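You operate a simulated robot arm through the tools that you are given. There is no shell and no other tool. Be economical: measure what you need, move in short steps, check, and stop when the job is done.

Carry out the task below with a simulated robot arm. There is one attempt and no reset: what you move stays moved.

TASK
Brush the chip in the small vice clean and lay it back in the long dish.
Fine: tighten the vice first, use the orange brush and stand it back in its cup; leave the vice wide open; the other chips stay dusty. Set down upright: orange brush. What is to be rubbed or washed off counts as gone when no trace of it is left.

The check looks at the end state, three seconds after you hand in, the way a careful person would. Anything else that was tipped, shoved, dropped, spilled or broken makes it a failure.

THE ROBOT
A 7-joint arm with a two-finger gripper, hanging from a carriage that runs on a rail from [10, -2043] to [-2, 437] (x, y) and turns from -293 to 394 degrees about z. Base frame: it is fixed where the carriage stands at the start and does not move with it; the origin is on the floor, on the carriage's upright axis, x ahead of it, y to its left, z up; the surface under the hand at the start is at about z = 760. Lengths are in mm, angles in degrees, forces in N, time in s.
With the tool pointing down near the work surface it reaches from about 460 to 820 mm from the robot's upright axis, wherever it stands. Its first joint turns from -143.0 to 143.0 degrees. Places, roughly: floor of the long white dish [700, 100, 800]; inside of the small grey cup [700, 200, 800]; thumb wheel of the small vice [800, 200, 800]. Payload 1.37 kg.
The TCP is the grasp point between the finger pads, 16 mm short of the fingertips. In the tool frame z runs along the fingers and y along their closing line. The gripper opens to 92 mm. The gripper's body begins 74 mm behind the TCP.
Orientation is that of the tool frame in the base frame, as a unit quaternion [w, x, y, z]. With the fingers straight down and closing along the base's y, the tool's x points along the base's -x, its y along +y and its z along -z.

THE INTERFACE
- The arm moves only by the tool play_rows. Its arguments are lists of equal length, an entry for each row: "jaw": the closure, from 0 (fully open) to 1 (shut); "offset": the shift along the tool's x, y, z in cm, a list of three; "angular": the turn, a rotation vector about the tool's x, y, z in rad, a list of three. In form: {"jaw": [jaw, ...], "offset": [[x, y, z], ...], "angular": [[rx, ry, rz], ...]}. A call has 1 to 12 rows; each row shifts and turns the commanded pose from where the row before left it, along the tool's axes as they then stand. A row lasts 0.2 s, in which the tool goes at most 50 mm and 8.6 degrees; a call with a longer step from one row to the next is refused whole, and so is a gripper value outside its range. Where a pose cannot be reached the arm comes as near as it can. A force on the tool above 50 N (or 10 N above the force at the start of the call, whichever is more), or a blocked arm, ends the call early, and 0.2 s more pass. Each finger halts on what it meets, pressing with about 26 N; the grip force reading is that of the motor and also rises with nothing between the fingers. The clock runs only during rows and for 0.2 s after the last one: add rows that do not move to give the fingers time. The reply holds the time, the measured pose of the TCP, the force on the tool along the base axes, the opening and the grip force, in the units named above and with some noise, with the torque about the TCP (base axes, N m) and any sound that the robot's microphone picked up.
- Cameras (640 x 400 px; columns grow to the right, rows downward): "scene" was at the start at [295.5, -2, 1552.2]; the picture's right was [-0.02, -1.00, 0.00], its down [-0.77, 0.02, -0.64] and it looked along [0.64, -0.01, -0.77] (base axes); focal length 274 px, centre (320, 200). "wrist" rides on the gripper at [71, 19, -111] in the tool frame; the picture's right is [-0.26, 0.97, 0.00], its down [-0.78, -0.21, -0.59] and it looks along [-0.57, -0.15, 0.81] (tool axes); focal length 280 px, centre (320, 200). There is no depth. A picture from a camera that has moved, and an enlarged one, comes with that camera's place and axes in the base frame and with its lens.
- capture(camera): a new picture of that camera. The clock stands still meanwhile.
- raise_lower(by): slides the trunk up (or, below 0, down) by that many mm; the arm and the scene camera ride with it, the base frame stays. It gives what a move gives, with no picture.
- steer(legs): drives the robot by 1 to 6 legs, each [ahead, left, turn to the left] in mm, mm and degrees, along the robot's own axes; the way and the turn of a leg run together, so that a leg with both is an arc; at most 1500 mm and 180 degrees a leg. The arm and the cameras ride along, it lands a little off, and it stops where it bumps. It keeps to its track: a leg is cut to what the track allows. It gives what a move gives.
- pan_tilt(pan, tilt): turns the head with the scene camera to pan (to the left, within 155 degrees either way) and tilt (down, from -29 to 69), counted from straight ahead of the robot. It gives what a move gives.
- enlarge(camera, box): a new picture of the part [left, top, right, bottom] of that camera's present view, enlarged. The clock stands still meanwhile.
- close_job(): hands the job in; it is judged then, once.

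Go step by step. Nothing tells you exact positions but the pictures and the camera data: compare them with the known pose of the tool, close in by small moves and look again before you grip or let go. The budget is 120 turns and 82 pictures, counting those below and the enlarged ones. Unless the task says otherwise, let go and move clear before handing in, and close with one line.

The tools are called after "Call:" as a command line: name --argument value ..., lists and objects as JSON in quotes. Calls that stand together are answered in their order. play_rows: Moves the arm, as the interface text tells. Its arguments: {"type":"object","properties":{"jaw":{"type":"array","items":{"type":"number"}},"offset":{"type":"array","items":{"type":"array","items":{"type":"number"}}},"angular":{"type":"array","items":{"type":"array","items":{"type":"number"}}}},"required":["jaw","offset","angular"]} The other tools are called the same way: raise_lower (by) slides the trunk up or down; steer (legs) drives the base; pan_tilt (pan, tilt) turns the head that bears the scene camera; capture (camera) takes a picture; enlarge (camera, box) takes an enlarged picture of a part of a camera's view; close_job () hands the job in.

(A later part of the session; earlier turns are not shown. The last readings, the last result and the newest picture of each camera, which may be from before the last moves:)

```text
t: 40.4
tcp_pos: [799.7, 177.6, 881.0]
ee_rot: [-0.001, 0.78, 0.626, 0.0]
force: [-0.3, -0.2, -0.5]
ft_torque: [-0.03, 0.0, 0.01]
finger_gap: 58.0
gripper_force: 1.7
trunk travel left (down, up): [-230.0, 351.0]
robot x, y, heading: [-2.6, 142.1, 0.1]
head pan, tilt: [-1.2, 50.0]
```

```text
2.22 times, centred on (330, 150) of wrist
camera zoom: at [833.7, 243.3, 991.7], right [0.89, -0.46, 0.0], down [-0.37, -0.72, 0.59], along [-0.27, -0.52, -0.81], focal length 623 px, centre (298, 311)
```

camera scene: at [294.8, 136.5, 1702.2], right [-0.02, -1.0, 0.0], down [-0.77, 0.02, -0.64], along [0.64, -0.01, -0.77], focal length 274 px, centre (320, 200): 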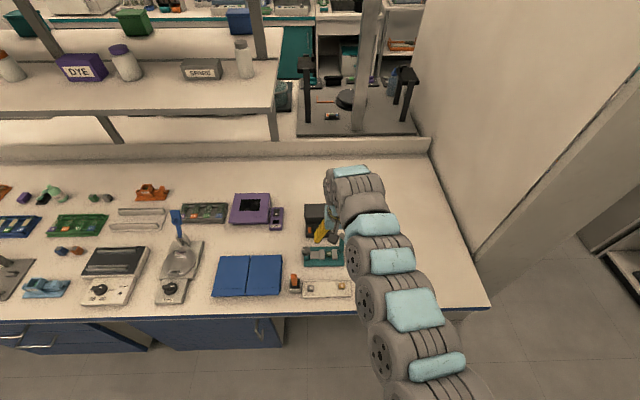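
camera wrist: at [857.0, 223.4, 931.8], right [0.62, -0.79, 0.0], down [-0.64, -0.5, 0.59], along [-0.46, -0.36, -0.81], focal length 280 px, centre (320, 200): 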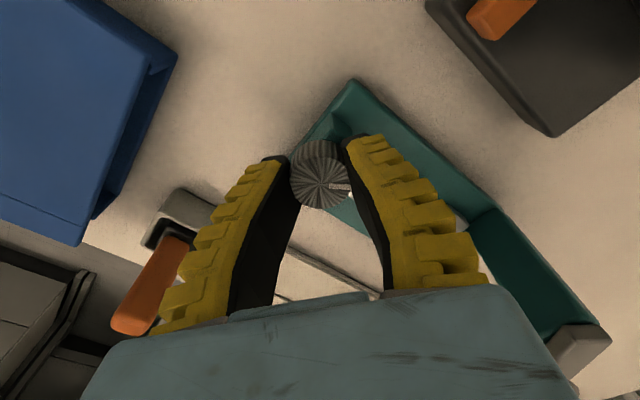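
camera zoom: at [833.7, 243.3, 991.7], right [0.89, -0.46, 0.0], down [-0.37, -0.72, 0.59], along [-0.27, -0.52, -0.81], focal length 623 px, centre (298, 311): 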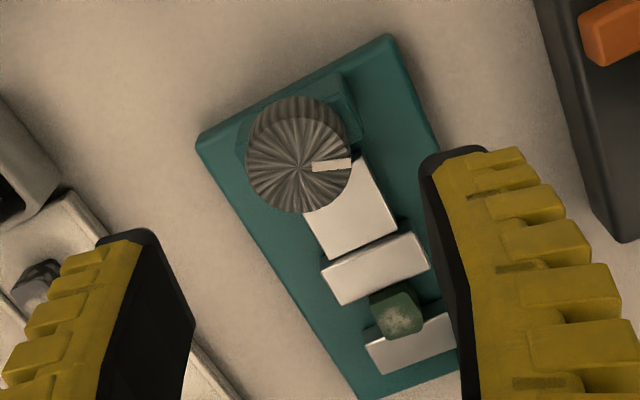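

Call:
enlarge --camera "scene" --box '[310, 220, 370, 255]'

Call:
enlarge --camera "wrist" --box '[330, 150, 400, 220]'

```text
10.67 times, centred on (340, 238) of scene
camera zoom: at [294.8, 136.5, 1582.2], right [-0.02, -1.0, 0.0], down [-0.77, 0.02, -0.64], along [0.64, -0.01, -0.77], focal length 2920 px, centre (107, -200)
```

zoom: 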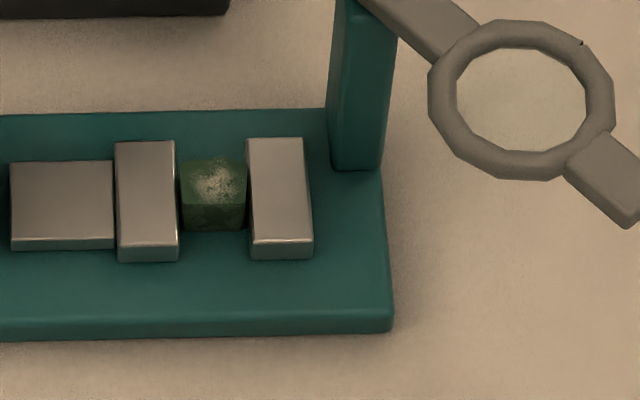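

```text
5.71 times, centred on (365, 185) of wrist
camera zoom: at [833.7, 243.3, 991.7], right [0.89, -0.46, 0.0], down [-0.37, -0.72, 0.59], along [-0.27, -0.52, -0.81], focal length 1602 px, centre (63, 286)
```

zoom: 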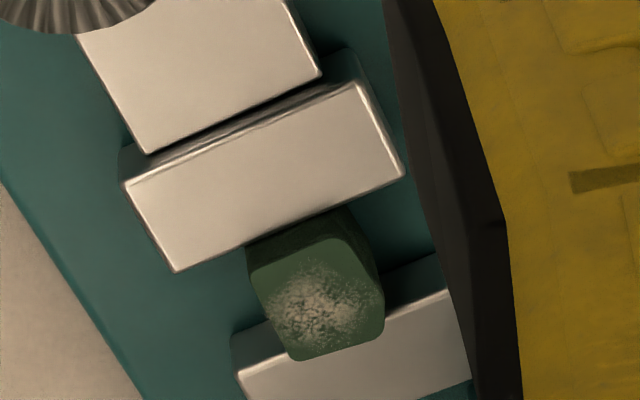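

The chip may still have ~1 mm slack. I regrip the wheel once more, turn on, and look at the gap while holding.

Call:
play_rows --jaw '[0.4, 0.4, 0.4, 1, 1, 1, 1, 1, 1, 1, 1, 1]' --offset '[[0.13, 0, 2], [0, 0, 2.2], [0, 0, 2], [0, 0, 0], [0, 0, 0], [0, 0, 0], [0, 0, 0], [0, 0, 0], [0, 0, 0], [0, 0, 0], [0, 0, 0], [0, 0, 0]]' --angular '[[0, 0, 0], [0, 0, 0], [0, 0, 0], [0, 0, 0], [0, 0, 0], [0, 0, 0], [0, 0, 0.1], [0, 0, 0.1], [0, 0, 0.1], [0, 0, 0.1], [0, 0, 0.1], [0, 0, 0]]'

Call:
enlarge --camera "wrist" --box '[240, 120, 400, 240]'

Call:
enlarge --camera "scene" --box '[310, 220, 370, 255]'

```text
t: 43.0
tcp_pos: [799.6, 178.5, 820.2]
ee_rot: [0.0, 0.911, 0.412, 0.0]
force: [3.1, -5.9, 1.5]
ft_torque: [-0.33, 0.23, 0.05]
finger_gap: 21.3
gripper_force: 27.6
trunk travel left (down, up): [-230.0, 351.0]
robot x, y, heading: [0.7, 135.2, 0.0]
head pan, tilt: [-1.2, 50.0]
```

```text
3.33 times, centred on (320, 180) of wrist
camera zoom: at [861.4, 219.6, 930.1], right [0.55, -0.83, 0.0], down [-0.67, -0.45, 0.59], along [-0.49, -0.33, -0.81], focal length 935 px, centre (320, 267)
```

zoom: 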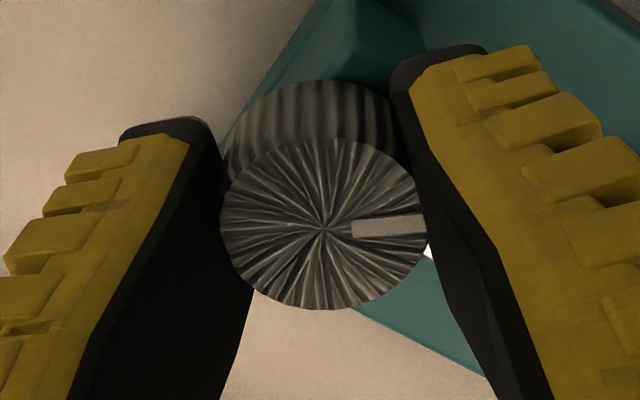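

```text
10.67 times, centred on (340, 238) of scene
camera zoom: at [295.2, 135.9, 1582.5], right [-0.02, -1.0, 0.0], down [-0.77, 0.02, -0.64], along [0.64, -0.01, -0.77], focal length 2920 px, centre (107, -200)
```

zoom: 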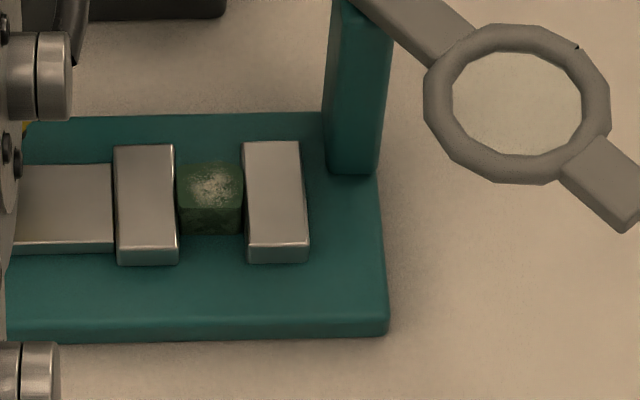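

Now the jaws hug the chip. I release by opening only and check that the wheel stays.

Call:
play_rows --jaw '[0.4, 0.4]' --offset '[[0, 0, 0], [0, 0, 0]]' --angular '[[0, 0, 0], [0, 0, 0]]'

Call:
enlarge --camera "wrist" --box '[240, 120, 400, 240]'

Call:
enlarge --camera "scene" --box '[310, 220, 370, 255]'

```text
t: 43.6
tcp_pos: [798.7, 180.5, 819.6]
ee_rot: [-0.001, 0.911, 0.413, 0.0]
force: [0.3, 0.3, -0.1]
ft_torque: [0.01, 0.03, 0.04]
finger_gap: 57.8
gripper_force: 1.6
trunk travel left (down, up): [-230.0, 351.0]
robot x, y, heading: [-4.2, 134.5, 0.0]
head pan, tilt: [-1.2, 50.0]
```

```text
3.33 times, centred on (320, 180) of wrist
camera zoom: at [860.3, 221.6, 929.4], right [0.55, -0.83, 0.0], down [-0.67, -0.45, 0.59], along [-0.49, -0.33, -0.81], focal length 935 px, centre (320, 267)
```

zoom: 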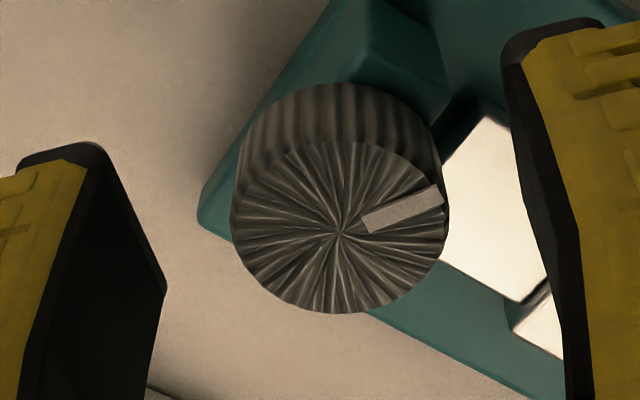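

```text
10.67 times, centred on (340, 238) of scene
camera zoom: at [294.8, 136.6, 1582.2], right [-0.02, -1.0, 0.0], down [-0.77, 0.02, -0.64], along [0.64, -0.01, -0.77], focal length 2920 px, centre (107, -200)
```

zoom: 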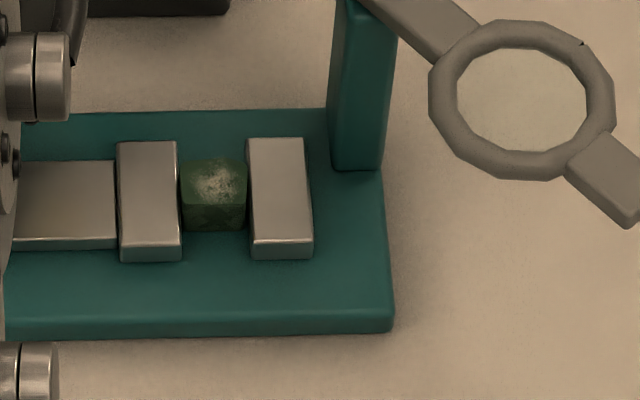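

Tight enough: wheel sprang back slightly against the clamped chip. Next I rise and go above the brush at about [685, 217], whose top is at z ≈ 850.

Call:
play_rows --jaw '[0.2, 0.2, 0.2, 0.2, 0.2, 0.2, 0.2, 0.2, 0.2, 0.2, 0.2, 0.2]' --offset '[[0, 0, -4], [0, 0, -4], [0, 0, -3], [0, 0, 0], [0, 0, 0], [0, 0, 0], [0, 0, 0], [0, 0, 0], [1.2, -3.8, 0], [1.2, -3.8, 0], [1.2, -3.8, 0], [0, 0, 0]]' --angular '[[0, 0, 0], [0, 0, 0], [0, 0, 0], [0, 0, -0.14], [0, 0, -0.14], [0, 0, -0.14], [0, 0, -0.14], [0, 0, -0.14], [0, 0, 0], [0, 0, 0], [0, 0, 0], [0, 0, 0]]'

Call:
capture --camera "wrist"

```text
t: 46.2
tcp_pos: [727.1, 225.2, 921.1]
ee_rot: [-0.002, 0.714, 0.701, 0.0]
force: [0.3, 0.3, -0.8]
ft_torque: [0.0, 0.01, 0.01]
finger_gap: 75.7
gripper_force: 1.3
out of reach, approached as far as the arm can: row 10, 11
trunk travel left (down, up): [-230.0, 351.0]
robot x, y, heading: [-5.2, 139.7, -0.0]
head pan, tilt: [-1.2, 50.0]
```

```text
41 pictures are left
camera wrist: at [747.9, 295.9, 1031.9], right [0.96, -0.28, 0.0], down [-0.23, -0.78, 0.59], along [-0.17, -0.57, -0.81], focal length 280 px, centre (320, 200)
```

wrist: 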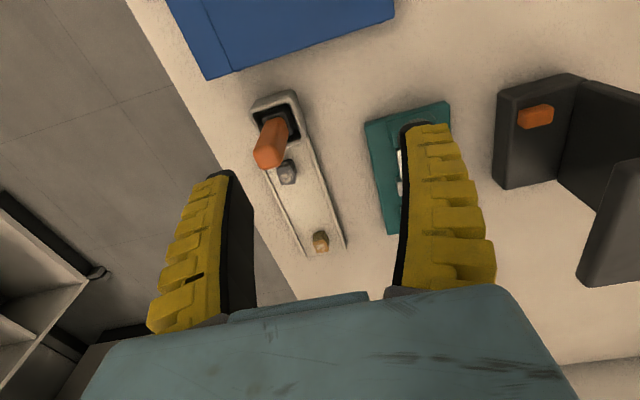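

Inner reach limit again; I raise the trunk by 100 and bring the hand back to this height over the brush.

Call:
raise_lower --by 100

Call:
play_rows --jaw '[0.2, 0.2, 0.2, 0.2, 0.2, 0.2]' --offset '[[0, 0, 4], [0, 0, 4], [0, 0, 2], [-0.3, -2, 0], [-0.3, -2.2, 0], [0, 0, 0]]' --angular '[[0, 0, 0], [0, 0, 0], [0, 0, 0], [0, 0, 0], [0, 0, 0], [0, 0, 0]]'

Call:
capture --camera "wrist"

```text
t: 47.5
tcp_pos: [726.7, 225.4, 1021.3]
ee_rot: [-0.001, 0.714, 0.7, -0.001]
force: [0.2, 1.2, 0.4]
ft_torque: [0.03, -0.02, -0.01]
finger_gap: 75.4
gripper_force: 1.1
trunk travel left (down, up): [-330.0, 251.0]
robot x, y, heading: [0.2, 136.6, 0.3]
head pan, tilt: [-1.2, 50.0]
```

```text
t: 48.9
tcp_pos: [685.3, 218.7, 920.1]
ee_rot: [-0.001, 0.714, 0.7, -0.001]
force: [0.7, -0.8, 0.1]
ft_torque: [0.03, 0.03, 0.0]
finger_gap: 75.4
gripper_force: 1.4
trunk travel left (down, up): [-330.0, 251.0]
robot x, y, heading: [0.4, 140.1, -0.2]
head pan, tilt: [-1.2, 50.0]
```

```text
40 pictures are left
camera wrist: at [706.2, 289.7, 1031.1], right [0.96, -0.28, 0.0], down [-0.22, -0.78, 0.59], along [-0.17, -0.57, -0.81], focal length 280 px, centre (320, 200)
```

wrist: 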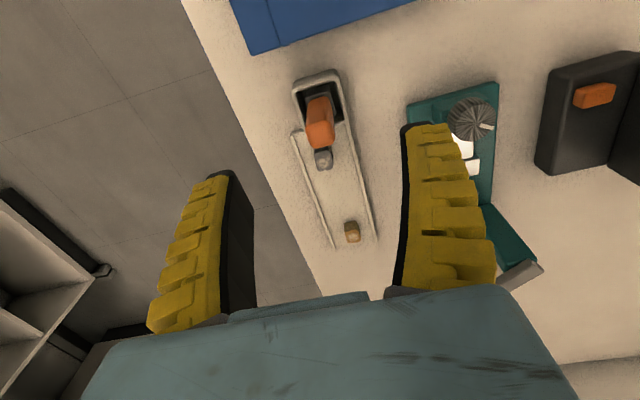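

Call:
enlarge --camera "wrist" --box '[270, 60, 380, 180]'

```text
3.33 times, centred on (325, 120) of wrist
camera zoom: at [706.2, 289.7, 1031.1], right [0.96, -0.28, 0.0], down [-0.22, -0.78, 0.59], along [-0.17, -0.57, -0.81], focal length 935 px, centre (303, 467)
```

zoom: 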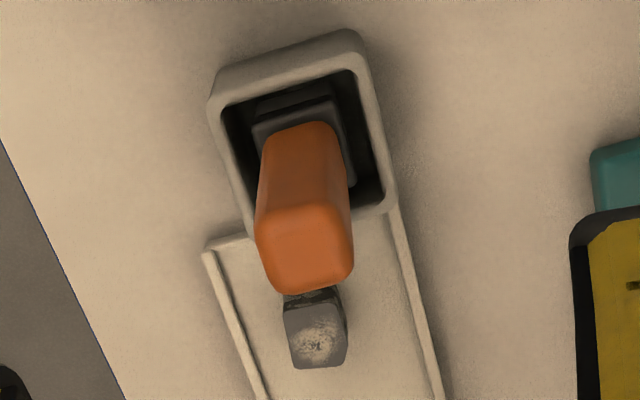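

The handle is upright, ~20 mm thick, top centre at [684.6, 215.6, 850]. I centre, descend to z ≈ 826 and grip it across x.

Call:
play_rows --jaw '[0.2, 0.2, 0.2, 0.4, 0.4, 1, 1, 1, 1]' --offset '[[-0.34, -0.12, 2], [0, 0, 3], [0, 0, 3], [0, 0, 1.4], [0, 0, 0], [0, 0, 0], [0, 0, 0], [0, 0, 0], [0, 0, 0]]' --angular '[[0, 0, 0], [0, 0, 0], [0, 0, 0], [0, 0, 0], [0, 0, 0], [0, 0, 0], [0, 0, 0], [0, 0, 0], [0, 0, 0]]'

Call:
capture --camera "wrist"

```text
t: 50.9
tcp_pos: [682.8, 215.6, 826.5]
ee_rot: [0.0, 0.714, 0.7, 0.0]
force: [0.3, -1.0, 7.2]
ft_torque: [-0.06, -0.01, -0.03]
finger_gap: 10.9
gripper_force: 26.1
trunk travel left (down, up): [-330.0, 251.0]
robot x, y, heading: [3.3, 138.3, -0.4]
head pan, tilt: [-1.2, 50.0]
```

```text
38 pictures are left
camera wrist: at [704.2, 286.6, 937.7], right [0.96, -0.28, 0.0], down [-0.23, -0.78, 0.59], along [-0.17, -0.57, -0.81], focal length 280 px, centre (320, 200)
```

wrist: 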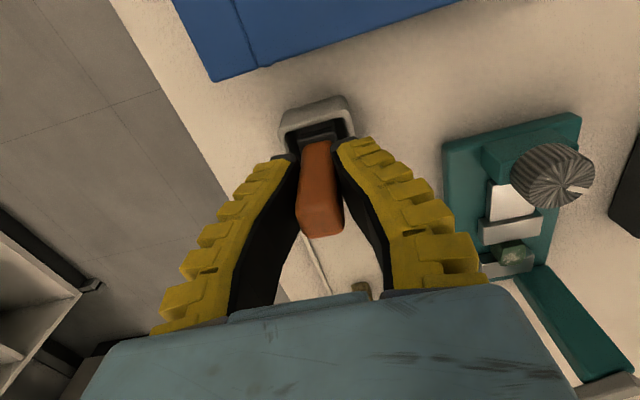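

Gripped. I lift it straight up out of the cup and look.

Call:
play_rows --jaw '[1, 1, 1, 1, 1]' --offset '[[0, 0, -2], [0, 0, -3], [0, 0, -3], [0, 0, -3], [0, 0, 0]]' --angular '[[0, 0, 0], [0, 0, 0], [0, 0, 0], [0, 0, 0], [0, 0, 0]]'

Call:
enlarge --camera "scene" --box '[250, 190, 390, 300]'

Call:
capture --camera "wrist"

```text
t: 52.1
tcp_pos: [691.4, 217.8, 933.6]
ee_rot: [-0.002, 0.714, 0.7, -0.002]
force: [-0.9, 0.3, -0.4]
ft_torque: [-0.03, 0.02, -0.01]
finger_gap: 8.7
gripper_force: 25.7
out of reach, approached as far as the arm can: row 4
trunk travel left (down, up): [-330.0, 251.0]
robot x, y, heading: [2.6, 140.6, 0.4]
head pan, tilt: [-1.2, 50.0]
```

```text
3.64 times, centred on (320, 245) of scene
camera zoom: at [294.8, 136.6, 1682.2], right [-0.02, -1.0, 0.0], down [-0.77, 0.02, -0.64], along [0.64, -0.01, -0.77], focal length 996 px, centre (320, 36)
```

zoom: 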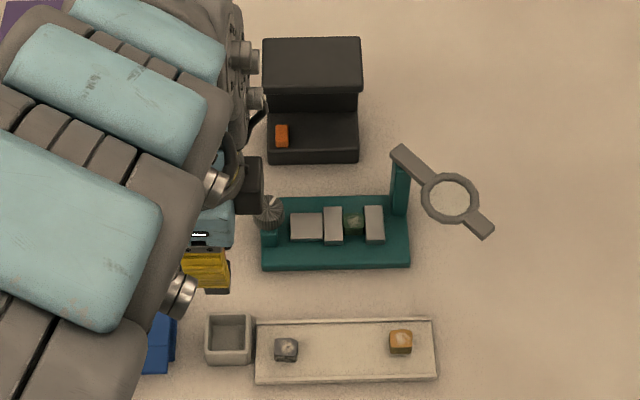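

```text
36 pictures are left
camera wrist: at [713.5, 289.2, 1043.2], right [0.96, -0.28, 0.0], down [-0.22, -0.78, 0.59], along [-0.17, -0.57, -0.81], focal length 280 px, centre (320, 200)
```

wrist: 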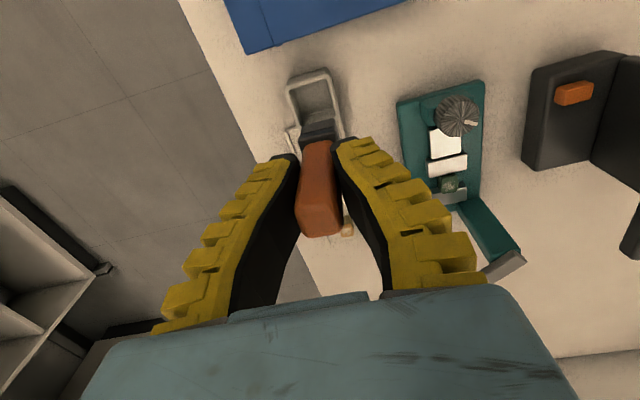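

The brush is out and free. The chip top computes to about [800, 92, 788]; the magnifier post is at [840, 46] up to z ≈ 852. I carry the brush above the chip, then lower the trunk to gain reach.

Call:
play_rows --jaw '[1, 1, 1, 1, 1, 1, 1]' --offset '[[0, 2.74, 0], [-2.5, 2.74, 0], [-3.3, 2.74, 0], [-3.3, 2.74, 0], [-3.3, 0, 0], [0, 0, -1.5], [0, 0, 0]]' --angular '[[0, 0, 0], [0, 0, 0], [0, 0, 0], [0, 0, 0], [0, 0, 0], [0, 0, 0], [0, 0, 0]]'

Call:
raise_lower --by -60

Call:
capture --camera "wrist"

Call:
enlarge --camera "scene" --box '[270, 170, 410, 280]'

```text
t: 53.7
tcp_pos: [800.3, 91.6, 945.4]
ee_rot: [-0.002, 0.714, 0.701, -0.001]
force: [0.6, 0.0, -0.5]
ft_torque: [0.0, 0.03, 0.0]
finger_gap: 8.2
gripper_force: 26.2
trunk travel left (down, up): [-330.0, 251.0]
robot x, y, heading: [3.4, 137.3, 0.1]
head pan, tilt: [-1.2, 50.0]
```

```text
t: 54.7
tcp_pos: [799.2, 92.2, 885.7]
ee_rot: [0.0, 0.714, 0.7, -0.001]
force: [0.5, 0.2, 0.3]
ft_torque: [0.03, 0.02, 0.03]
finger_gap: 8.1
gripper_force: 26.6
trunk travel left (down, up): [-270.0, 311.0]
robot x, y, heading: [-1.3, 138.8, 0.2]
head pan, tilt: [-1.2, 50.0]
```

```text
35 pictures are left
camera wrist: at [821.1, 162.0, 997.0], right [0.96, -0.28, 0.0], down [-0.23, -0.78, 0.59], along [-0.17, -0.57, -0.81], focal length 280 px, centre (320, 200)
```

wrist: 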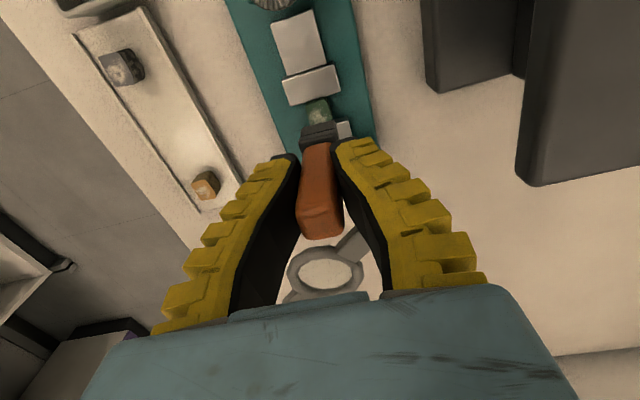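

```text
3.64 times, centred on (340, 225) of scene
camera zoom: at [294.9, 136.5, 1622.3], right [-0.02, -1.0, 0.0], down [-0.77, 0.02, -0.64], along [0.64, -0.01, -0.77], focal length 996 px, centre (247, 109)
```

zoom: 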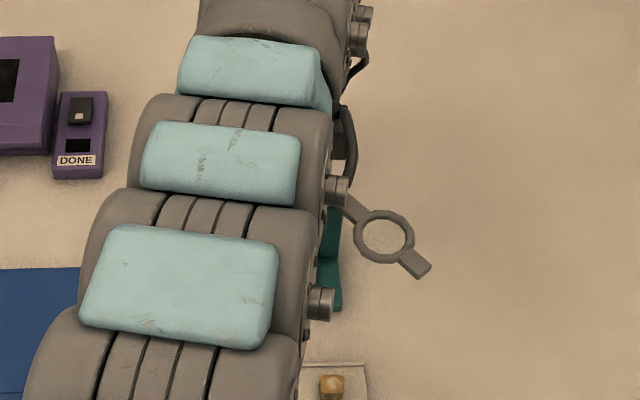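

Lined up. I lower to z ≈ 862 and zoom on the brush head and chip.

Call:
play_rows --jaw '[1, 1, 1]' --offset '[[0, 0, 1.2], [0, 0, 1.2], [0, 0, 0]]' --angular '[[0, 0, 0], [0, 0, 0], [0, 0, 0]]'

Call:
enlarge --camera "wrist" --box '[260, 70, 380, 190]'

```text
t: 55.5
tcp_pos: [799.6, 90.5, 862.9]
ee_rot: [-0.002, 0.714, 0.701, -0.001]
force: [0.0, -0.4, -0.2]
ft_torque: [-0.03, 0.04, 0.0]
finger_gap: 8.0
gripper_force: 26.4
trunk travel left (down, up): [-270.0, 311.0]
robot x, y, heading: [-2.8, 139.5, 0.1]
head pan, tilt: [-1.2, 50.0]
```

```text
3.33 times, centred on (320, 130) of wrist
camera zoom: at [820.1, 161.2, 972.5], right [0.96, -0.28, 0.0], down [-0.23, -0.78, 0.59], along [-0.17, -0.57, -0.81], focal length 935 px, centre (320, 433)
```

zoom: 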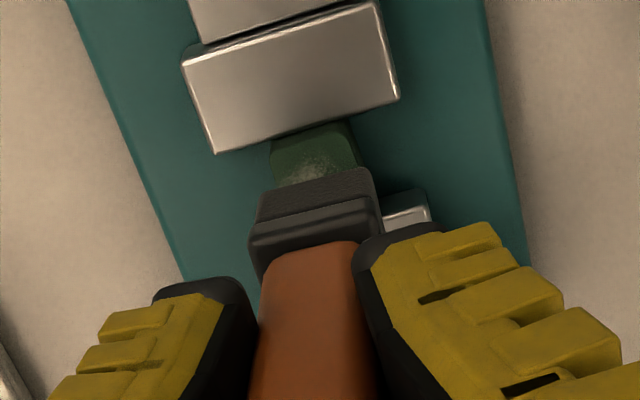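

The bristles are just above the chip. I lower gently until I feel contact.

Call:
play_rows --jaw '[1, 1, 1]' --offset '[[0, 0, 0.5], [0, 0, 0.4], [0, 0, 0]]' --angular '[[0, 0, 0], [0, 0, 0], [0, 0, 0]]'

Call:
enlarge --camera "wrist" --box '[260, 70, 380, 190]'

```text
t: 56.3
tcp_pos: [799.4, 91.4, 852.7]
ee_rot: [-0.001, 0.714, 0.7, 0.0]
force: [-0.5, 0.7, -0.1]
ft_torque: [-0.01, -0.01, 0.0]
finger_gap: 8.0
gripper_force: 26.2
trunk travel left (down, up): [-270.0, 311.0]
robot x, y, heading: [-2.4, 138.8, 0.0]
head pan, tilt: [-1.2, 50.0]
```

```text
3.33 times, centred on (320, 130) of wrist
camera zoom: at [820.5, 162.1, 963.5], right [0.96, -0.28, 0.0], down [-0.23, -0.78, 0.59], along [-0.17, -0.57, -0.81], focal length 935 px, centre (320, 433)
```

zoom: 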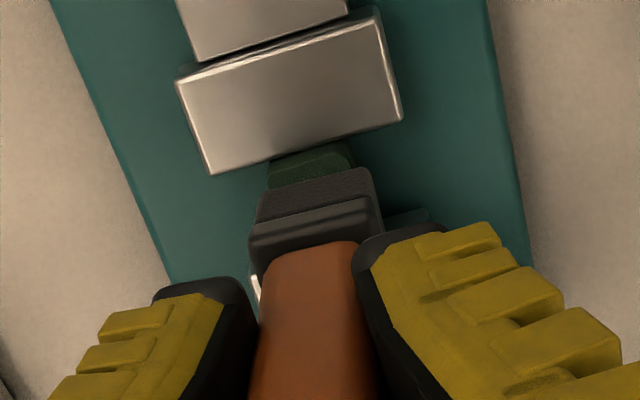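

Call:
play_rows --jaw '[1, 1, 1]' --offset '[[0, 0, 0.3], [0, 0, 0.3], [0, 0, 0]]' --angular '[[0, 0, 0], [0, 0, 0], [0, 0, 0]]'

```text
t: 57.1
tcp_pos: [801.1, 91.9, 847.7]
ee_rot: [-0.001, 0.714, 0.7, -0.001]
force: [-0.9, 1.2, 17.6]
ft_torque: [0.07, 0.02, 0.01]
finger_gap: 11.3
gripper_force: 26.4
trunk travel left (down, up): [-270.0, 311.0]
robot x, y, heading: [0.0, 136.1, -0.0]
head pan, tilt: [-1.2, 50.0]
```

Contact (about 18 N). I ease off 1 mm and make short strokes across the chip.

Call:
play_rows --jaw '[1, 1, 1, 1, 1, 1, 1, 1]' --offset '[[0, 0, -0.15], [0, 0.6, 0], [0, -0.6, 0], [0, -0.6, 0], [0, 0.6, 0], [0, 0.6, 0], [0, -0.6, 0], [0, 0, 0]]' --angular '[[0, 0, 0], [0, 0, 0], [0, 0, 0], [0, 0, 0], [0, 0, 0], [0, 0, 0], [0, 0, 0], [0, 0, 0]]'

```text
t: 58.9
tcp_pos: [799.3, 91.0, 849.7]
ee_rot: [-0.001, 0.714, 0.7, -0.001]
force: [-0.3, 0.7, 3.8]
ft_torque: [0.06, -0.04, -0.01]
finger_gap: 10.3
gripper_force: 26.1
trunk travel left (down, up): [-270.0, 311.0]
robot x, y, heading: [-0.1, 139.3, -0.1]
head pan, tilt: [-1.2, 50.0]
```

Call:
play_rows --jaw '[1, 1, 1, 1, 1, 1, 1, 1, 1, 1, 1, 1]' --offset '[[0, 0.8, 0.05], [0, -0.8, 0], [0, -0.8, 0], [0, 0.8, 0], [0.5, 0, 0], [-0.5, 0, 0], [-0.5, 0, 0], [0.5, 0, 0], [0, 0.8, 0], [0, -0.8, 0], [0, -0.8, 0], [0, 0.8, 0]]' --angular '[[0, 0, 0], [0, 0, 0], [0, 0, 0], [0, 0, 0], [0, 0, 0], [0, 0, 0], [0, 0, 0], [0, 0, 0], [0, 0, 0], [0, 0, 0], [0, 0, 0], [0, 0, 0]]'

Call:
play_rows --jaw '[1, 1, 1, 1]' --offset '[[0, 0, -2], [0, 0, -2], [-1.5, 0, 0], [-1.5, 0, 0]]' --angular '[[0, 0, 0], [0, 0, 0], [0, 0, 0], [0, 0, 0]]'

Call:
enlarge --camera "wrist" --box '[260, 20, 380, 140]'

```text
t: 61.5
tcp_pos: [798.6, 91.5, 848.5]
ee_rot: [-0.001, 0.714, 0.7, -0.001]
force: [-3.6, -1.7, 8.9]
ft_torque: [-0.13, 0.12, 0.01]
finger_gap: 11.1
gripper_force: 26.3
trunk travel left (down, up): [-270.0, 311.0]
robot x, y, heading: [-1.5, 138.7, -0.1]
head pan, tilt: [-1.2, 50.0]
```

```text
t: 62.5
tcp_pos: [798.7, 61.1, 886.3]
ee_rot: [-0.001, 0.713, 0.701, 0.0]
force: [-0.5, 1.1, 0.3]
ft_torque: [-0.02, -0.02, -0.02]
finger_gap: 9.6
gripper_force: 26.2
trunk travel left (down, up): [-270.0, 311.0]
robot x, y, heading: [-3.9, 138.9, -0.1]
head pan, tilt: [-1.2, 50.0]
```

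```text
3.33 times, centred on (320, 80) of wrist
camera zoom: at [819.7, 132.3, 998.1], right [0.96, -0.28, 0.0], down [-0.22, -0.78, 0.59], along [-0.17, -0.57, -0.81], focal length 935 px, centre (320, 600)
```

zoom: 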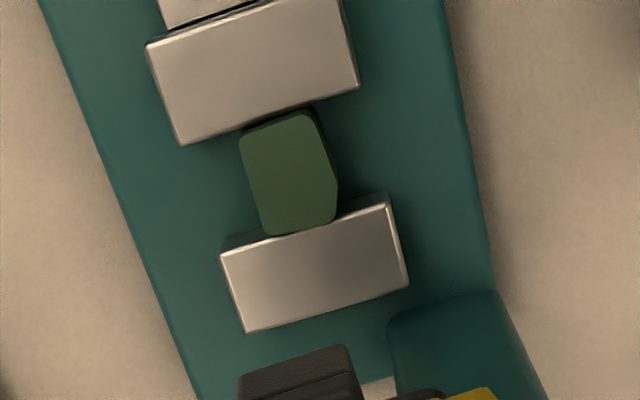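

The chip looks clean. I raise the trunk and carry the brush back over the cup.

Call:
raise_lower --by 60

Call:
play_rows --jaw '[1, 1, 1, 1, 1, 1, 1, 1, 1]' --offset '[[3.8, -1, 0], [3.8, -1, 0], [3.8, -1, 0.8], [3.8, -1, 0.8], [0, -2.6, 0.8], [0, -2.6, 0.4], [0, -2.6, 0], [0, 0, 0], [0, 0, 0]]' --angular '[[0, 0, 0], [0, 0, 0], [0, 0, 0], [0, 0, 0], [0, 0, 0], [0, 0, 0], [0, 0, 0], [0, 0, 0], [0, 0, 0]]'

Call:
capture --camera "wrist"

```text
t: 63.5
tcp_pos: [797.9, 62.1, 947.2]
ee_rot: [-0.002, 0.714, 0.7, -0.001]
force: [-0.3, -0.8, -0.7]
ft_torque: [0.0, -0.02, -0.01]
finger_gap: 9.7
gripper_force: 26.0
trunk travel left (down, up): [-330.0, 251.0]
robot x, y, heading: [0.5, 136.4, 0.2]
head pan, tilt: [-1.2, 50.0]
```

```text
t: 65.5
tcp_pos: [691.8, 217.0, 920.4]
ee_rot: [-0.001, 0.714, 0.7, -0.001]
force: [0.6, 0.3, -0.2]
ft_torque: [0.01, 0.01, -0.04]
finger_gap: 9.2
gripper_force: 25.6
out of reach, approached as far as the arm can: row 7
trunk travel left (down, up): [-330.0, 251.0]
robot x, y, heading: [2.1, 138.6, 0.3]
head pan, tilt: [-1.2, 50.0]
```

```text
30 pictures are left
camera wrist: at [712.2, 287.7, 1030.6], right [0.96, -0.28, 0.0], down [-0.23, -0.78, 0.59], along [-0.17, -0.57, -0.81], focal length 280 px, centre (320, 200)
```

wrist: 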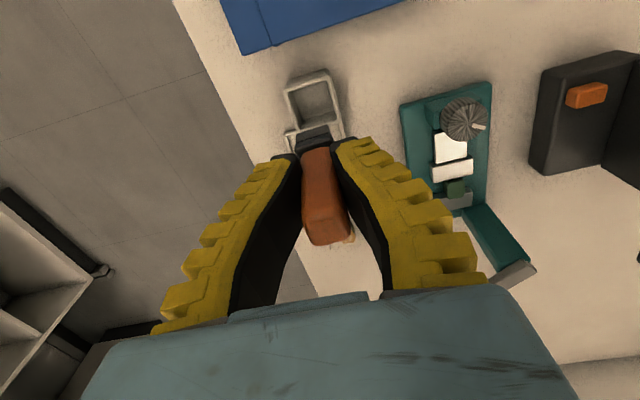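

Call:
play_rows --jaw '[1, 1, 1, 1]' --offset '[[0, -0.2, 2], [-0.1, -0.5, 1.5], [0, 0, 1.5], [0, 0, 0]]' --angular '[[0, 0, 0], [0, 0, 0], [0, 0, 0], [0, 0, 0]]'

Call:
enlarge --camera "wrist" --box '[240, 80, 400, 260]'

```text
t: 66.5
tcp_pos: [683.6, 213.5, 869.8]
ee_rot: [-0.002, 0.714, 0.7, -0.001]
force: [-0.3, 0.6, 0.4]
ft_torque: [0.03, 0.02, -0.02]
finger_gap: 9.4
gripper_force: 26.0
trunk travel left (down, up): [-330.0, 251.0]
robot x, y, heading: [-0.8, 135.8, 0.2]
head pan, tilt: [-1.2, 50.0]
```

```text
2.22 times, centred on (320, 170) of wrist
camera zoom: at [705.1, 285.0, 980.4], right [0.96, -0.28, 0.0], down [-0.23, -0.78, 0.59], along [-0.17, -0.57, -0.81], focal length 623 px, centre (320, 267)
```

zoom: 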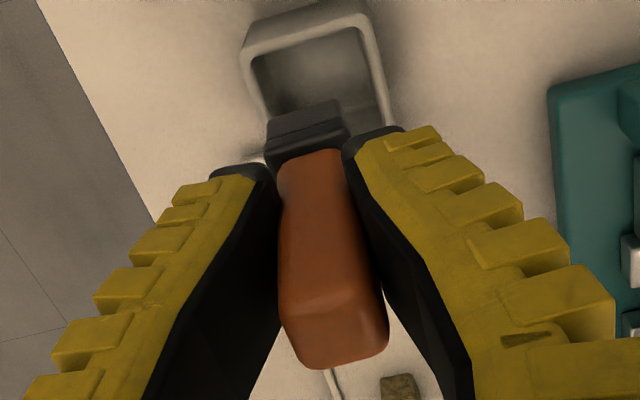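

The brush leans about 3.5° toward +x in the grip. I counter-tilt the hand slightly, recentre and go down into the cup mouth.

Call:
play_rows --jaw '[1, 1, 1, 1]' --offset '[[0.16, -0.09, 0], [0, 0, 0.7], [0, 0, 0.8], [0, 0, 0]]' --angular '[[-0.06, 0, 0], [0, 0, 0], [0, 0, 0], [0, 0, 0]]'

Call:
enlarge --camera "wrist" --box '[240, 80, 400, 260]'

```text
t: 67.5
tcp_pos: [685.0, 216.5, 855.8]
ee_rot: [0.022, 0.713, 0.7, 0.02]
force: [0.2, -0.4, 0.4]
ft_torque: [-0.01, 0.02, 0.01]
finger_gap: 9.4
gripper_force: 25.9
trunk travel left (down, up): [-330.0, 251.0]
robot x, y, heading: [-3.1, 140.4, 0.0]
head pan, tilt: [-1.2, 50.0]
```

```text
2.22 times, centred on (320, 170) of wrist
camera zoom: at [699.0, 287.4, 966.5], right [0.96, -0.28, 0.06], down [-0.26, -0.77, 0.58], along [-0.12, -0.57, -0.82], focal length 623 px, centre (320, 267)
```

zoom: 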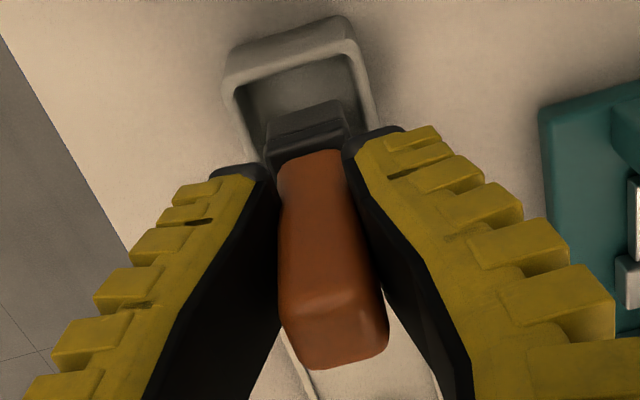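

Head lines up with the cup opening. I continue straight down with force watch.

Call:
play_rows --jaw '[1, 1, 1, 1, 1]' --offset '[[0, -0.04, 0.7], [0, -0.04, 0.7], [0, -0.04, 0.7], [0, -0.03, 0.4], [0, 0, 0]]' --angular '[[0, 0, 0], [0, 0, 0], [0, 0, 0], [0, 0, 0], [0, 0, 0]]'

Call:
enlarge --camera "wrist" --box '[240, 80, 400, 260]'

```text
t: 68.7
tcp_pos: [683.4, 217.0, 830.5]
ee_rot: [0.02, 0.713, 0.7, 0.02]
force: [-0.1, -0.4, -0.1]
ft_torque: [0.01, 0.0, 0.0]
finger_gap: 9.3
gripper_force: 26.1
trunk travel left (down, up): [-330.0, 251.0]
robot x, y, heading: [1.8, 136.3, -0.1]
head pan, tilt: [-1.2, 50.0]
```

```text
2.22 times, centred on (320, 170) of wrist
camera zoom: at [699.1, 287.5, 941.3], right [0.96, -0.28, 0.05], down [-0.26, -0.77, 0.58], along [-0.12, -0.57, -0.82], focal length 623 px, centre (320, 267)
```

zoom: 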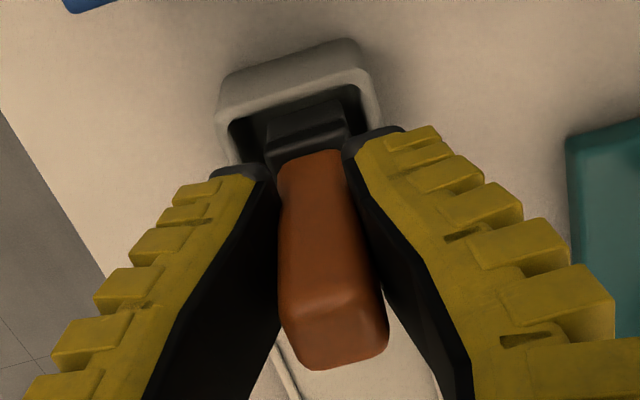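

Call:
play_rows --jaw '[1, 1, 1, 1]' --offset '[[0, 0, 0.2], [0, 0, 0.2], [0, 0, 0], [0, 0, 0]]' --angular '[[0, 0, 0], [0, 0, 0], [0, 0, 0], [0, 0, 0]]'

```text
t: 69.7
tcp_pos: [684.7, 217.4, 826.7]
ee_rot: [0.021, 0.713, 0.7, 0.02]
force: [-0.3, 0.3, -0.4]
ft_torque: [0.0, 0.0, -0.01]
finger_gap: 9.0
gripper_force: 26.1
trunk travel left (down, up): [-330.0, 251.0]
robot x, y, heading: [-3.3, 137.5, -0.1]
head pan, tilt: [-1.2, 50.0]
```

Call:
play_rows --jaw '[1, 1, 1, 1]' --offset '[[0, 0, 0.15], [0, 0, 0.15], [0, 0, 0.1], [0, 0, 0]]' --angular '[[0, 0, 0], [0, 0, 0], [0, 0, 0], [0, 0, 0]]'

```text
t: 70.7
tcp_pos: [687.2, 217.1, 822.3]
ee_rot: [0.02, 0.713, 0.701, 0.02]
force: [-5.7, -1.4, 20.6]
ft_torque: [-0.23, 0.23, -0.07]
finger_gap: 12.9
gripper_force: 26.3
trunk travel left (down, up): [-330.0, 251.0]
robot x, y, heading: [1.8, 141.5, 0.2]
head pan, tilt: [-1.2, 50.0]
```

On the cup floor. I ease up 1.5 mm and open the fingers slowly.

Call:
play_rows --jaw '[1, 0.85, 0.75, 0.65, 0.55, 0.45, 0.45]' --offset '[[0, 0, -0.15], [0, 0, 0], [0, 0, 0], [0, 0, 0], [0, 0, 0], [0, 0, 0], [0, 0, 0]]' --angular '[[0, 0, 0], [0, 0, 0], [0, 0, 0], [0, 0, 0], [0, 0, 0], [0, 0, 0], [0, 0, 0]]'

Call:
enlarge --camera "wrist" --box '[220, 70, 420, 270]'

```text
t: 72.3
tcp_pos: [685.1, 216.2, 823.3]
ee_rot: [0.022, 0.714, 0.7, 0.02]
force: [-0.5, -1.0, 0.3]
ft_torque: [0.01, 0.0, -0.02]
finger_gap: 53.6
gripper_force: 2.2
trunk travel left (down, up): [-330.0, 251.0]
robot x, y, heading: [1.4, 141.3, -0.0]
head pan, tilt: [-1.2, 50.0]
```

```text
2.00 times, centred on (320, 170) of wrist
camera zoom: at [699.7, 287.7, 935.2], right [0.96, -0.28, 0.06], down [-0.26, -0.77, 0.58], along [-0.12, -0.57, -0.82], focal length 561 px, centre (320, 260)
```

zoom: 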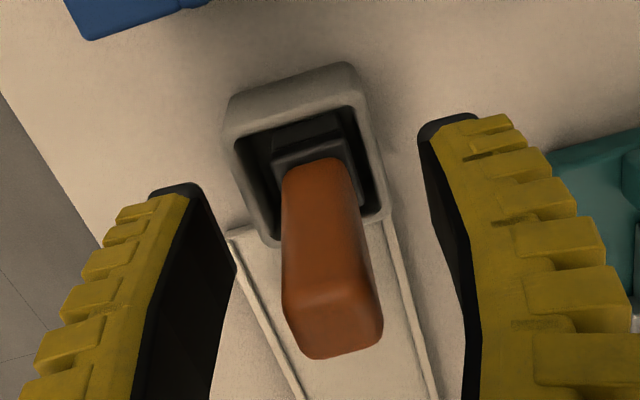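

The brush stands upright in its cup. I retreat up, level the hand, and go back above the wheel.

Call:
play_rows --jaw '[0.3, 0.3, 0.3, 0.3, 0.3, 0.3, 0.3, 0.3, 0.3]' --offset '[[0, 0, -3], [0, 0, -3], [0, 0, -3], [0, 0, 0], [-0.6, 2.8, -1], [-1, 2.8, -1], [-1, 2.8, 0], [-1, 2.8, 0], [0, 0, 0]]' --angular '[[0, 0, 0], [0, 0, 0], [0, 0, 0], [0.06, 0, 0], [0, 0, 0], [0, 0, 0], [0, 0, 0], [0, 0, 0], [0, 0, 0]]'

Call:
raise_lower --by -90

```text
t: 74.3
tcp_pos: [801.9, 179.0, 925.9]
ee_rot: [0.0, 0.714, 0.7, -0.001]
force: [-0.5, -0.7, -0.5]
ft_torque: [0.02, -0.03, -0.01]
finger_gap: 66.8
gripper_force: 1.8
out of reach, approached as far as the arm can: row 3
trunk travel left (down, up): [-330.0, 251.0]
robot x, y, heading: [0.3, 137.9, 0.1]
head pan, tilt: [-1.2, 50.0]
```

```text
t: 75.6
tcp_pos: [800.9, 178.9, 836.7]
ee_rot: [-0.001, 0.714, 0.701, 0.0]
force: [0.7, 0.2, -0.2]
ft_torque: [0.02, -0.01, -0.01]
finger_gap: 66.9
gripper_force: 1.1
trunk travel left (down, up): [-240.0, 341.0]
robot x, y, heading: [-3.2, 135.0, -0.2]
head pan, tilt: [-1.2, 50.0]
```

Now I wind the wrist clockwise (open fingers, above the wheel) to get room for counter-clockwise turning, and check centring.

Call:
play_rows --jaw '[0.4, 0.4, 0.4, 0.4, 0.4, 0.4, 0.4, 0.4, 0.4, 0.4, 0.4]' --offset '[[0, 0, -1], [0, 0, 0], [0, 0, 0], [0, 0, 0], [0, 0, 0], [0, 0, 0], [0, 0, 0], [0, 0, 0], [0, 0, 0], [0, 0, 0], [0, 0, 0]]' --angular '[[0, 0, 0], [0, 0, 0.14], [0, 0, 0.14], [0, 0, 0.14], [0, 0, 0.14], [0, 0, 0.14], [0, 0, 0.14], [0, 0, 0.14], [0, 0, 0.14], [0, 0, 0.14], [0, 0, 0]]'

Call:
capture --camera "wrist"

```text
t: 78.0
tcp_pos: [801.3, 178.7, 845.1]
ee_rot: [-0.001, 0.989, 0.145, -0.002]
force: [-1.1, -0.1, -0.4]
ft_torque: [0.01, -0.02, 0.0]
finger_gap: 58.1
gripper_force: 1.5
trunk travel left (down, up): [-240.0, 341.0]
robot x, y, heading: [-2.3, 140.1, -0.0]
head pan, tilt: [-1.2, 50.0]
```

```text
25 pictures are left
camera wrist: at [875.7, 181.3, 956.5], right [0.02, -1.0, 0.0], down [-0.81, -0.02, 0.59], along [-0.59, -0.01, -0.81], focal length 280 px, centre (320, 200)
```

wrist: 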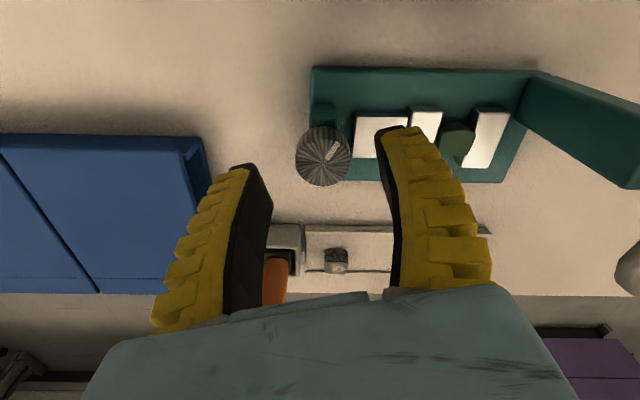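

I centre, descend, grip and turn counter-clockwise to open.

Call:
play_rows --jaw '[0.4, 1, 1, 1, 1, 1, 1, 1, 1, 1, 1, 1]' --offset '[[-0.24, -0.1, 2.5], [0, 0, 0], [0, 0, 0], [0, 0, 0], [0, 0, 0], [0, 0, 0], [0, 0, 0], [0, 0, 0], [0, 0, 0], [0, 0, 0], [0, 0, 0], [0, 0, 0]]' --angular '[[0, 0, 0], [0, 0, 0], [0, 0, 0], [0, 0, 0], [0, 0, -0.12], [0, 0, -0.12], [0, 0, -0.12], [0, 0, -0.12], [0, 0, -0.12], [0, 0, -0.12], [0, 0, -0.12], [0, 0, 0]]'

Call:
play_rows --jaw '[1, 1, 1, 1, 1, 1, 1, 1, 1, 1]' --offset '[[0, 0, 0], [0, 0, 0], [0, 0, 0], [0, 0, 0], [0, 0, 0], [0, 0, 0], [0, 0, 0], [0, 0, 0], [0, 0, 0], [0, 0, 0]]' --angular '[[0, 0, -0.12], [0, 0, -0.12], [0, 0, -0.12], [0, 0, -0.12], [0, 0, -0.12], [0, 0, -0.12], [0, 0, -0.12], [0, 0, -0.12], [0, 0, -0.12], [0, 0, 0]]'

Call:
capture --camera "wrist"

```text
t: 80.6
tcp_pos: [798.8, 177.2, 821.0]
ee_rot: [-0.001, 0.844, 0.537, -0.002]
force: [-9.2, -6.9, 15.3]
ft_torque: [-0.32, 0.09, 0.02]
finger_gap: 23.1
gripper_force: 28.6
trunk travel left (down, up): [-240.0, 341.0]
robot x, y, heading: [-1.4, 139.7, 0.2]
head pan, tilt: [-1.2, 50.0]
```

```text
t: 82.8
tcp_pos: [799.7, 178.4, 821.4]
ee_rot: [-0.001, 0.447, 0.894, -0.001]
force: [-6.7, -6.1, 12.5]
ft_torque: [-0.18, 0.06, -0.01]
finger_gap: 23.6
gripper_force: 28.4
trunk travel left (down, up): [-240.0, 341.0]
robot x, y, heading: [-3.1, 140.6, 0.2]
head pan, tilt: [-1.2, 50.0]
```

```text
24 pictures are left
camera wrist: at [772.5, 246.2, 932.2], right [0.93, 0.37, 0.0], down [0.3, -0.75, 0.59], along [0.21, -0.55, -0.81], focal length 280 px, centre (320, 200)
```

wrist: 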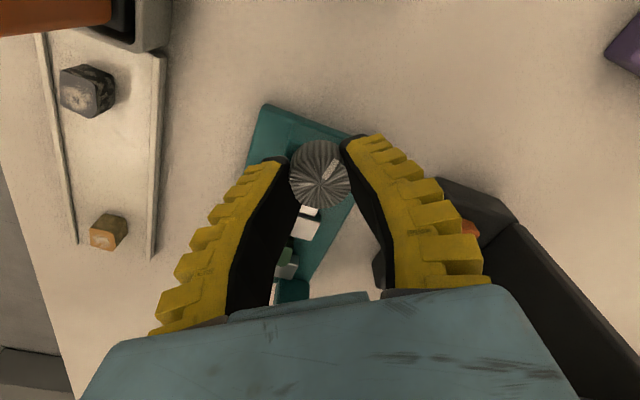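

The wheel follows. I keep turning counter-clockwise with the same grip.

Call:
play_rows --jaw '[1, 1, 1, 1, 1, 1, 1, 1, 1, 1]' --offset '[[0, 0, 0], [0, 0, 0], [0, 0, 0], [0, 0, 0], [0, 0, 0], [0, 0, 0], [0, 0, 0], [0, 0, 0], [0, 0, 0], [0, 0, 0]]' --angular '[[0, 0, -0.12], [0, 0, -0.12], [0, 0, -0.12], [0, 0, -0.12], [0, 0, -0.12], [0, 0, -0.12], [0, 0, -0.12], [0, 0, -0.12], [0, 0, -0.12], [0, 0, 0]]'

Call:
capture --camera "wrist"

```text
t: 85.0
tcp_pos: [799.4, 177.3, 821.1]
ee_rot: [-0.002, -0.076, 0.997, -0.001]
force: [-13.1, -7.1, 20.5]
ft_torque: [-0.13, 0.13, 0.03]
finger_gap: 23.3
gripper_force: 27.8
trunk travel left (down, up): [-240.0, 341.0]
robot x, y, heading: [0.4, 137.5, 0.3]
head pan, tilt: [-1.2, 50.0]
```

```text
23 pictures are left
camera wrist: at [726.7, 186.1, 932.0], right [0.11, 0.99, 0.0], down [0.8, -0.09, 0.59], along [0.58, -0.07, -0.81], focal length 280 px, centre (320, 200)
```

wrist: 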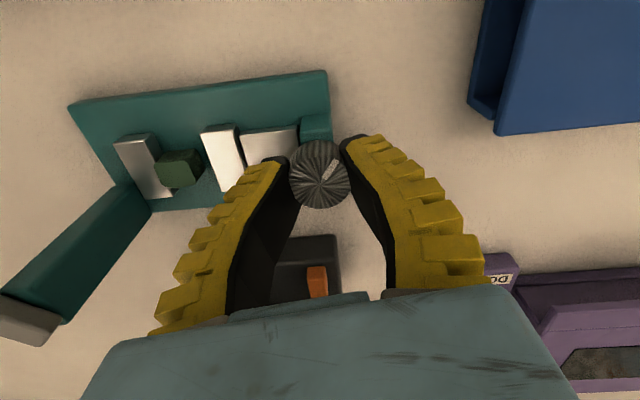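

The gap opens well. To go to fully open I regrip: release, rise, wind clockwise, come back down.

Call:
play_rows --jaw '[0.4, 0.4, 0.4, 0.4, 0.4, 0.4, 0.4, 0.4, 0.4, 0.4, 0.4, 0.4]' --offset '[[0, 0, 0], [0, 0, -3], [0, 0, 0], [0, 0, 0], [0, 0, 0], [0, 0, 0], [0, 0, 0], [0, 0, 0], [0, 0, 0], [0, 0, 0], [0, 0, 0], [0, 0, 0]]' --angular '[[0, 0, 0], [0, 0, 0], [0, 0, 0.14], [0, 0, 0.14], [0, 0, 0.14], [0, 0, 0.14], [0, 0, 0.14], [0, 0, 0.14], [0, 0, 0.14], [0, 0, 0.14], [0, 0, 0.14], [0, 0, 0.14]]'

Call:
play_rows --jaw '[0.4, 0.4, 0.4, 0.4, 0.4, 0.4, 0.4, 0.4, 0.4, 0.4]' --offset '[[0, 0, 0], [0, 0, 0], [0, 0, 0], [0, 0, 0], [0, 0, 0], [0, 0, 0], [0, 0, 0], [0, 0, 0], [0, 0, 0], [0, 0, 0]]' --angular '[[0, 0, 0.14], [0, 0, 0.14], [0, 0, 0.14], [0, 0, 0.14], [0, 0, 0.14], [0, 0, 0.14], [0, 0, 0.14], [0, 0, 0.14], [0, 0, 0.14], [0, 0, 0]]'

Call:
capture --camera "wrist"

```text
t: 87.6
tcp_pos: [798.3, 179.3, 851.2]
ee_rot: [-0.002, 0.585, 0.811, -0.001]
force: [0.1, 0.6, 0.0]
ft_torque: [-0.02, 0.02, -0.04]
finger_gap: 57.8
gripper_force: 1.9
trunk travel left (down, up): [-240.0, 341.0]
robot x, y, heading: [-0.2, 139.3, 0.0]
head pan, tilt: [-1.2, 50.0]
```

```text
t: 89.8
tcp_pos: [798.5, 179.4, 850.7]
ee_rot: [0.0, 0.951, 0.311, -0.002]
force: [-0.8, -0.1, 0.2]
ft_torque: [0.0, -0.01, -0.01]
finger_gap: 57.8
gripper_force: 1.9
trunk travel left (down, up): [-240.0, 341.0]
robot x, y, heading: [-4.2, 140.0, -0.1]
head pan, tilt: [-1.2, 50.0]
```

```text
22 pictures are left
camera wrist: at [868.2, 206.0, 962.0], right [0.36, -0.93, 0.0], down [-0.75, -0.29, 0.59], along [-0.55, -0.21, -0.81], focal length 280 px, centre (320, 200)
```

wrist: 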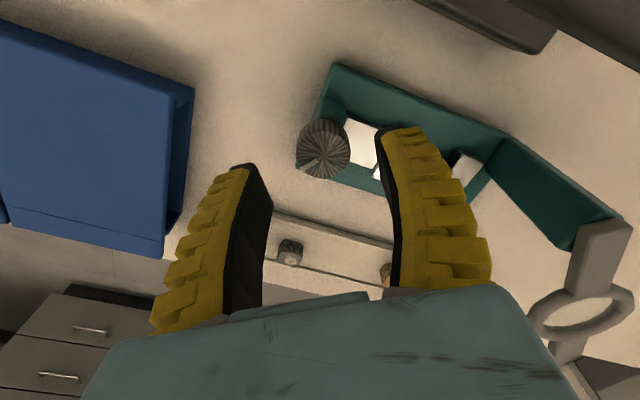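

Centred. Down, grip, and turn counter-clockwise again.

Call:
play_rows --jaw '[0.4, 1, 1, 1, 1, 1, 1, 1, 1, 1, 1, 1]' --offset '[[0, 0, 3], [0, 0, 0], [0, 0, 0], [0, 0, 0], [0, 0, 0], [0, 0, 0], [0, 0, 0], [0, 0, 0], [0, 0, 0], [0, 0, 0], [0, 0, 0], [0, 0, 0]]' --angular '[[0, 0, 0], [0, 0, 0], [0, 0, 0], [0, 0, 0], [0, 0, -0.12], [0, 0, -0.12], [0, 0, -0.12], [0, 0, -0.12], [0, 0, -0.12], [0, 0, -0.12], [0, 0, -0.12], [0, 0, 0]]'

Call:
play_rows --jaw '[1, 1, 1, 1, 1, 1, 1, 1, 1, 1, 1, 1]' --offset '[[0, 0, 0], [0, 0, 0], [0, 0, 0], [0, 0, 0], [0, 0, 0], [0, 0, 0], [0, 0, 0], [0, 0, 0], [0, 0, 0], [0, 0, 0], [0, 0, 0], [0, 0, 0]]' --angular '[[0, 0, -0.12], [0, 0, -0.12], [0, 0, -0.12], [0, 0, -0.12], [0, 0, -0.12], [0, 0, -0.12], [0, 0, -0.12], [0, 0, -0.12], [0, 0, -0.12], [0, 0, -0.12], [0, 0, -0.12], [0, 0, 0]]'

Call:
capture --camera "wrist"

```text
t: 92.4
tcp_pos: [799.0, 178.1, 820.9]
ee_rot: [0.0, 0.74, 0.673, -0.002]
force: [-5.8, -5.7, 7.8]
ft_torque: [-0.14, 0.09, -0.21]
finger_gap: 20.7
gripper_force: 28.0
trunk travel left (down, up): [-240.0, 341.0]
robot x, y, heading: [-0.7, 140.8, 0.1]
head pan, tilt: [-1.2, 50.0]
```

```text
t: 95.0
tcp_pos: [799.3, 176.8, 821.1]
ee_rot: [-0.001, 0.171, 0.985, 0.0]
force: [-3.5, -6.8, 2.2]
ft_torque: [-0.13, -0.05, -0.1]
finger_gap: 17.4
gripper_force: 28.2
trunk travel left (down, up): [-240.0, 341.0]
robot x, y, heading: [-0.5, 141.3, -0.0]
head pan, tilt: [-1.2, 50.0]
```

```text
21 pictures are left
camera wrist: at [739.5, 220.2, 931.6], right [0.57, 0.82, 0.0], down [0.66, -0.46, 0.59], along [0.48, -0.34, -0.81], focal length 280 px, centre (320, 200)
```

wrist: 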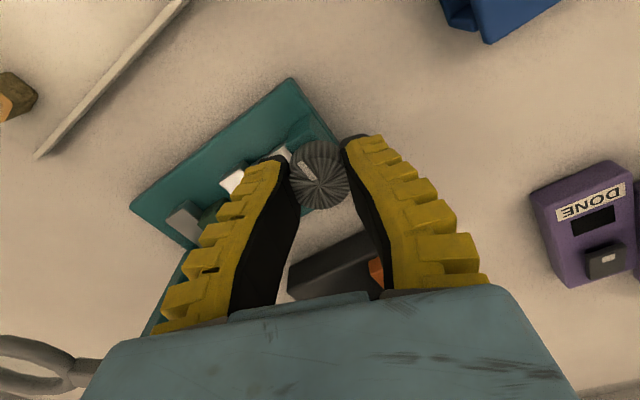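

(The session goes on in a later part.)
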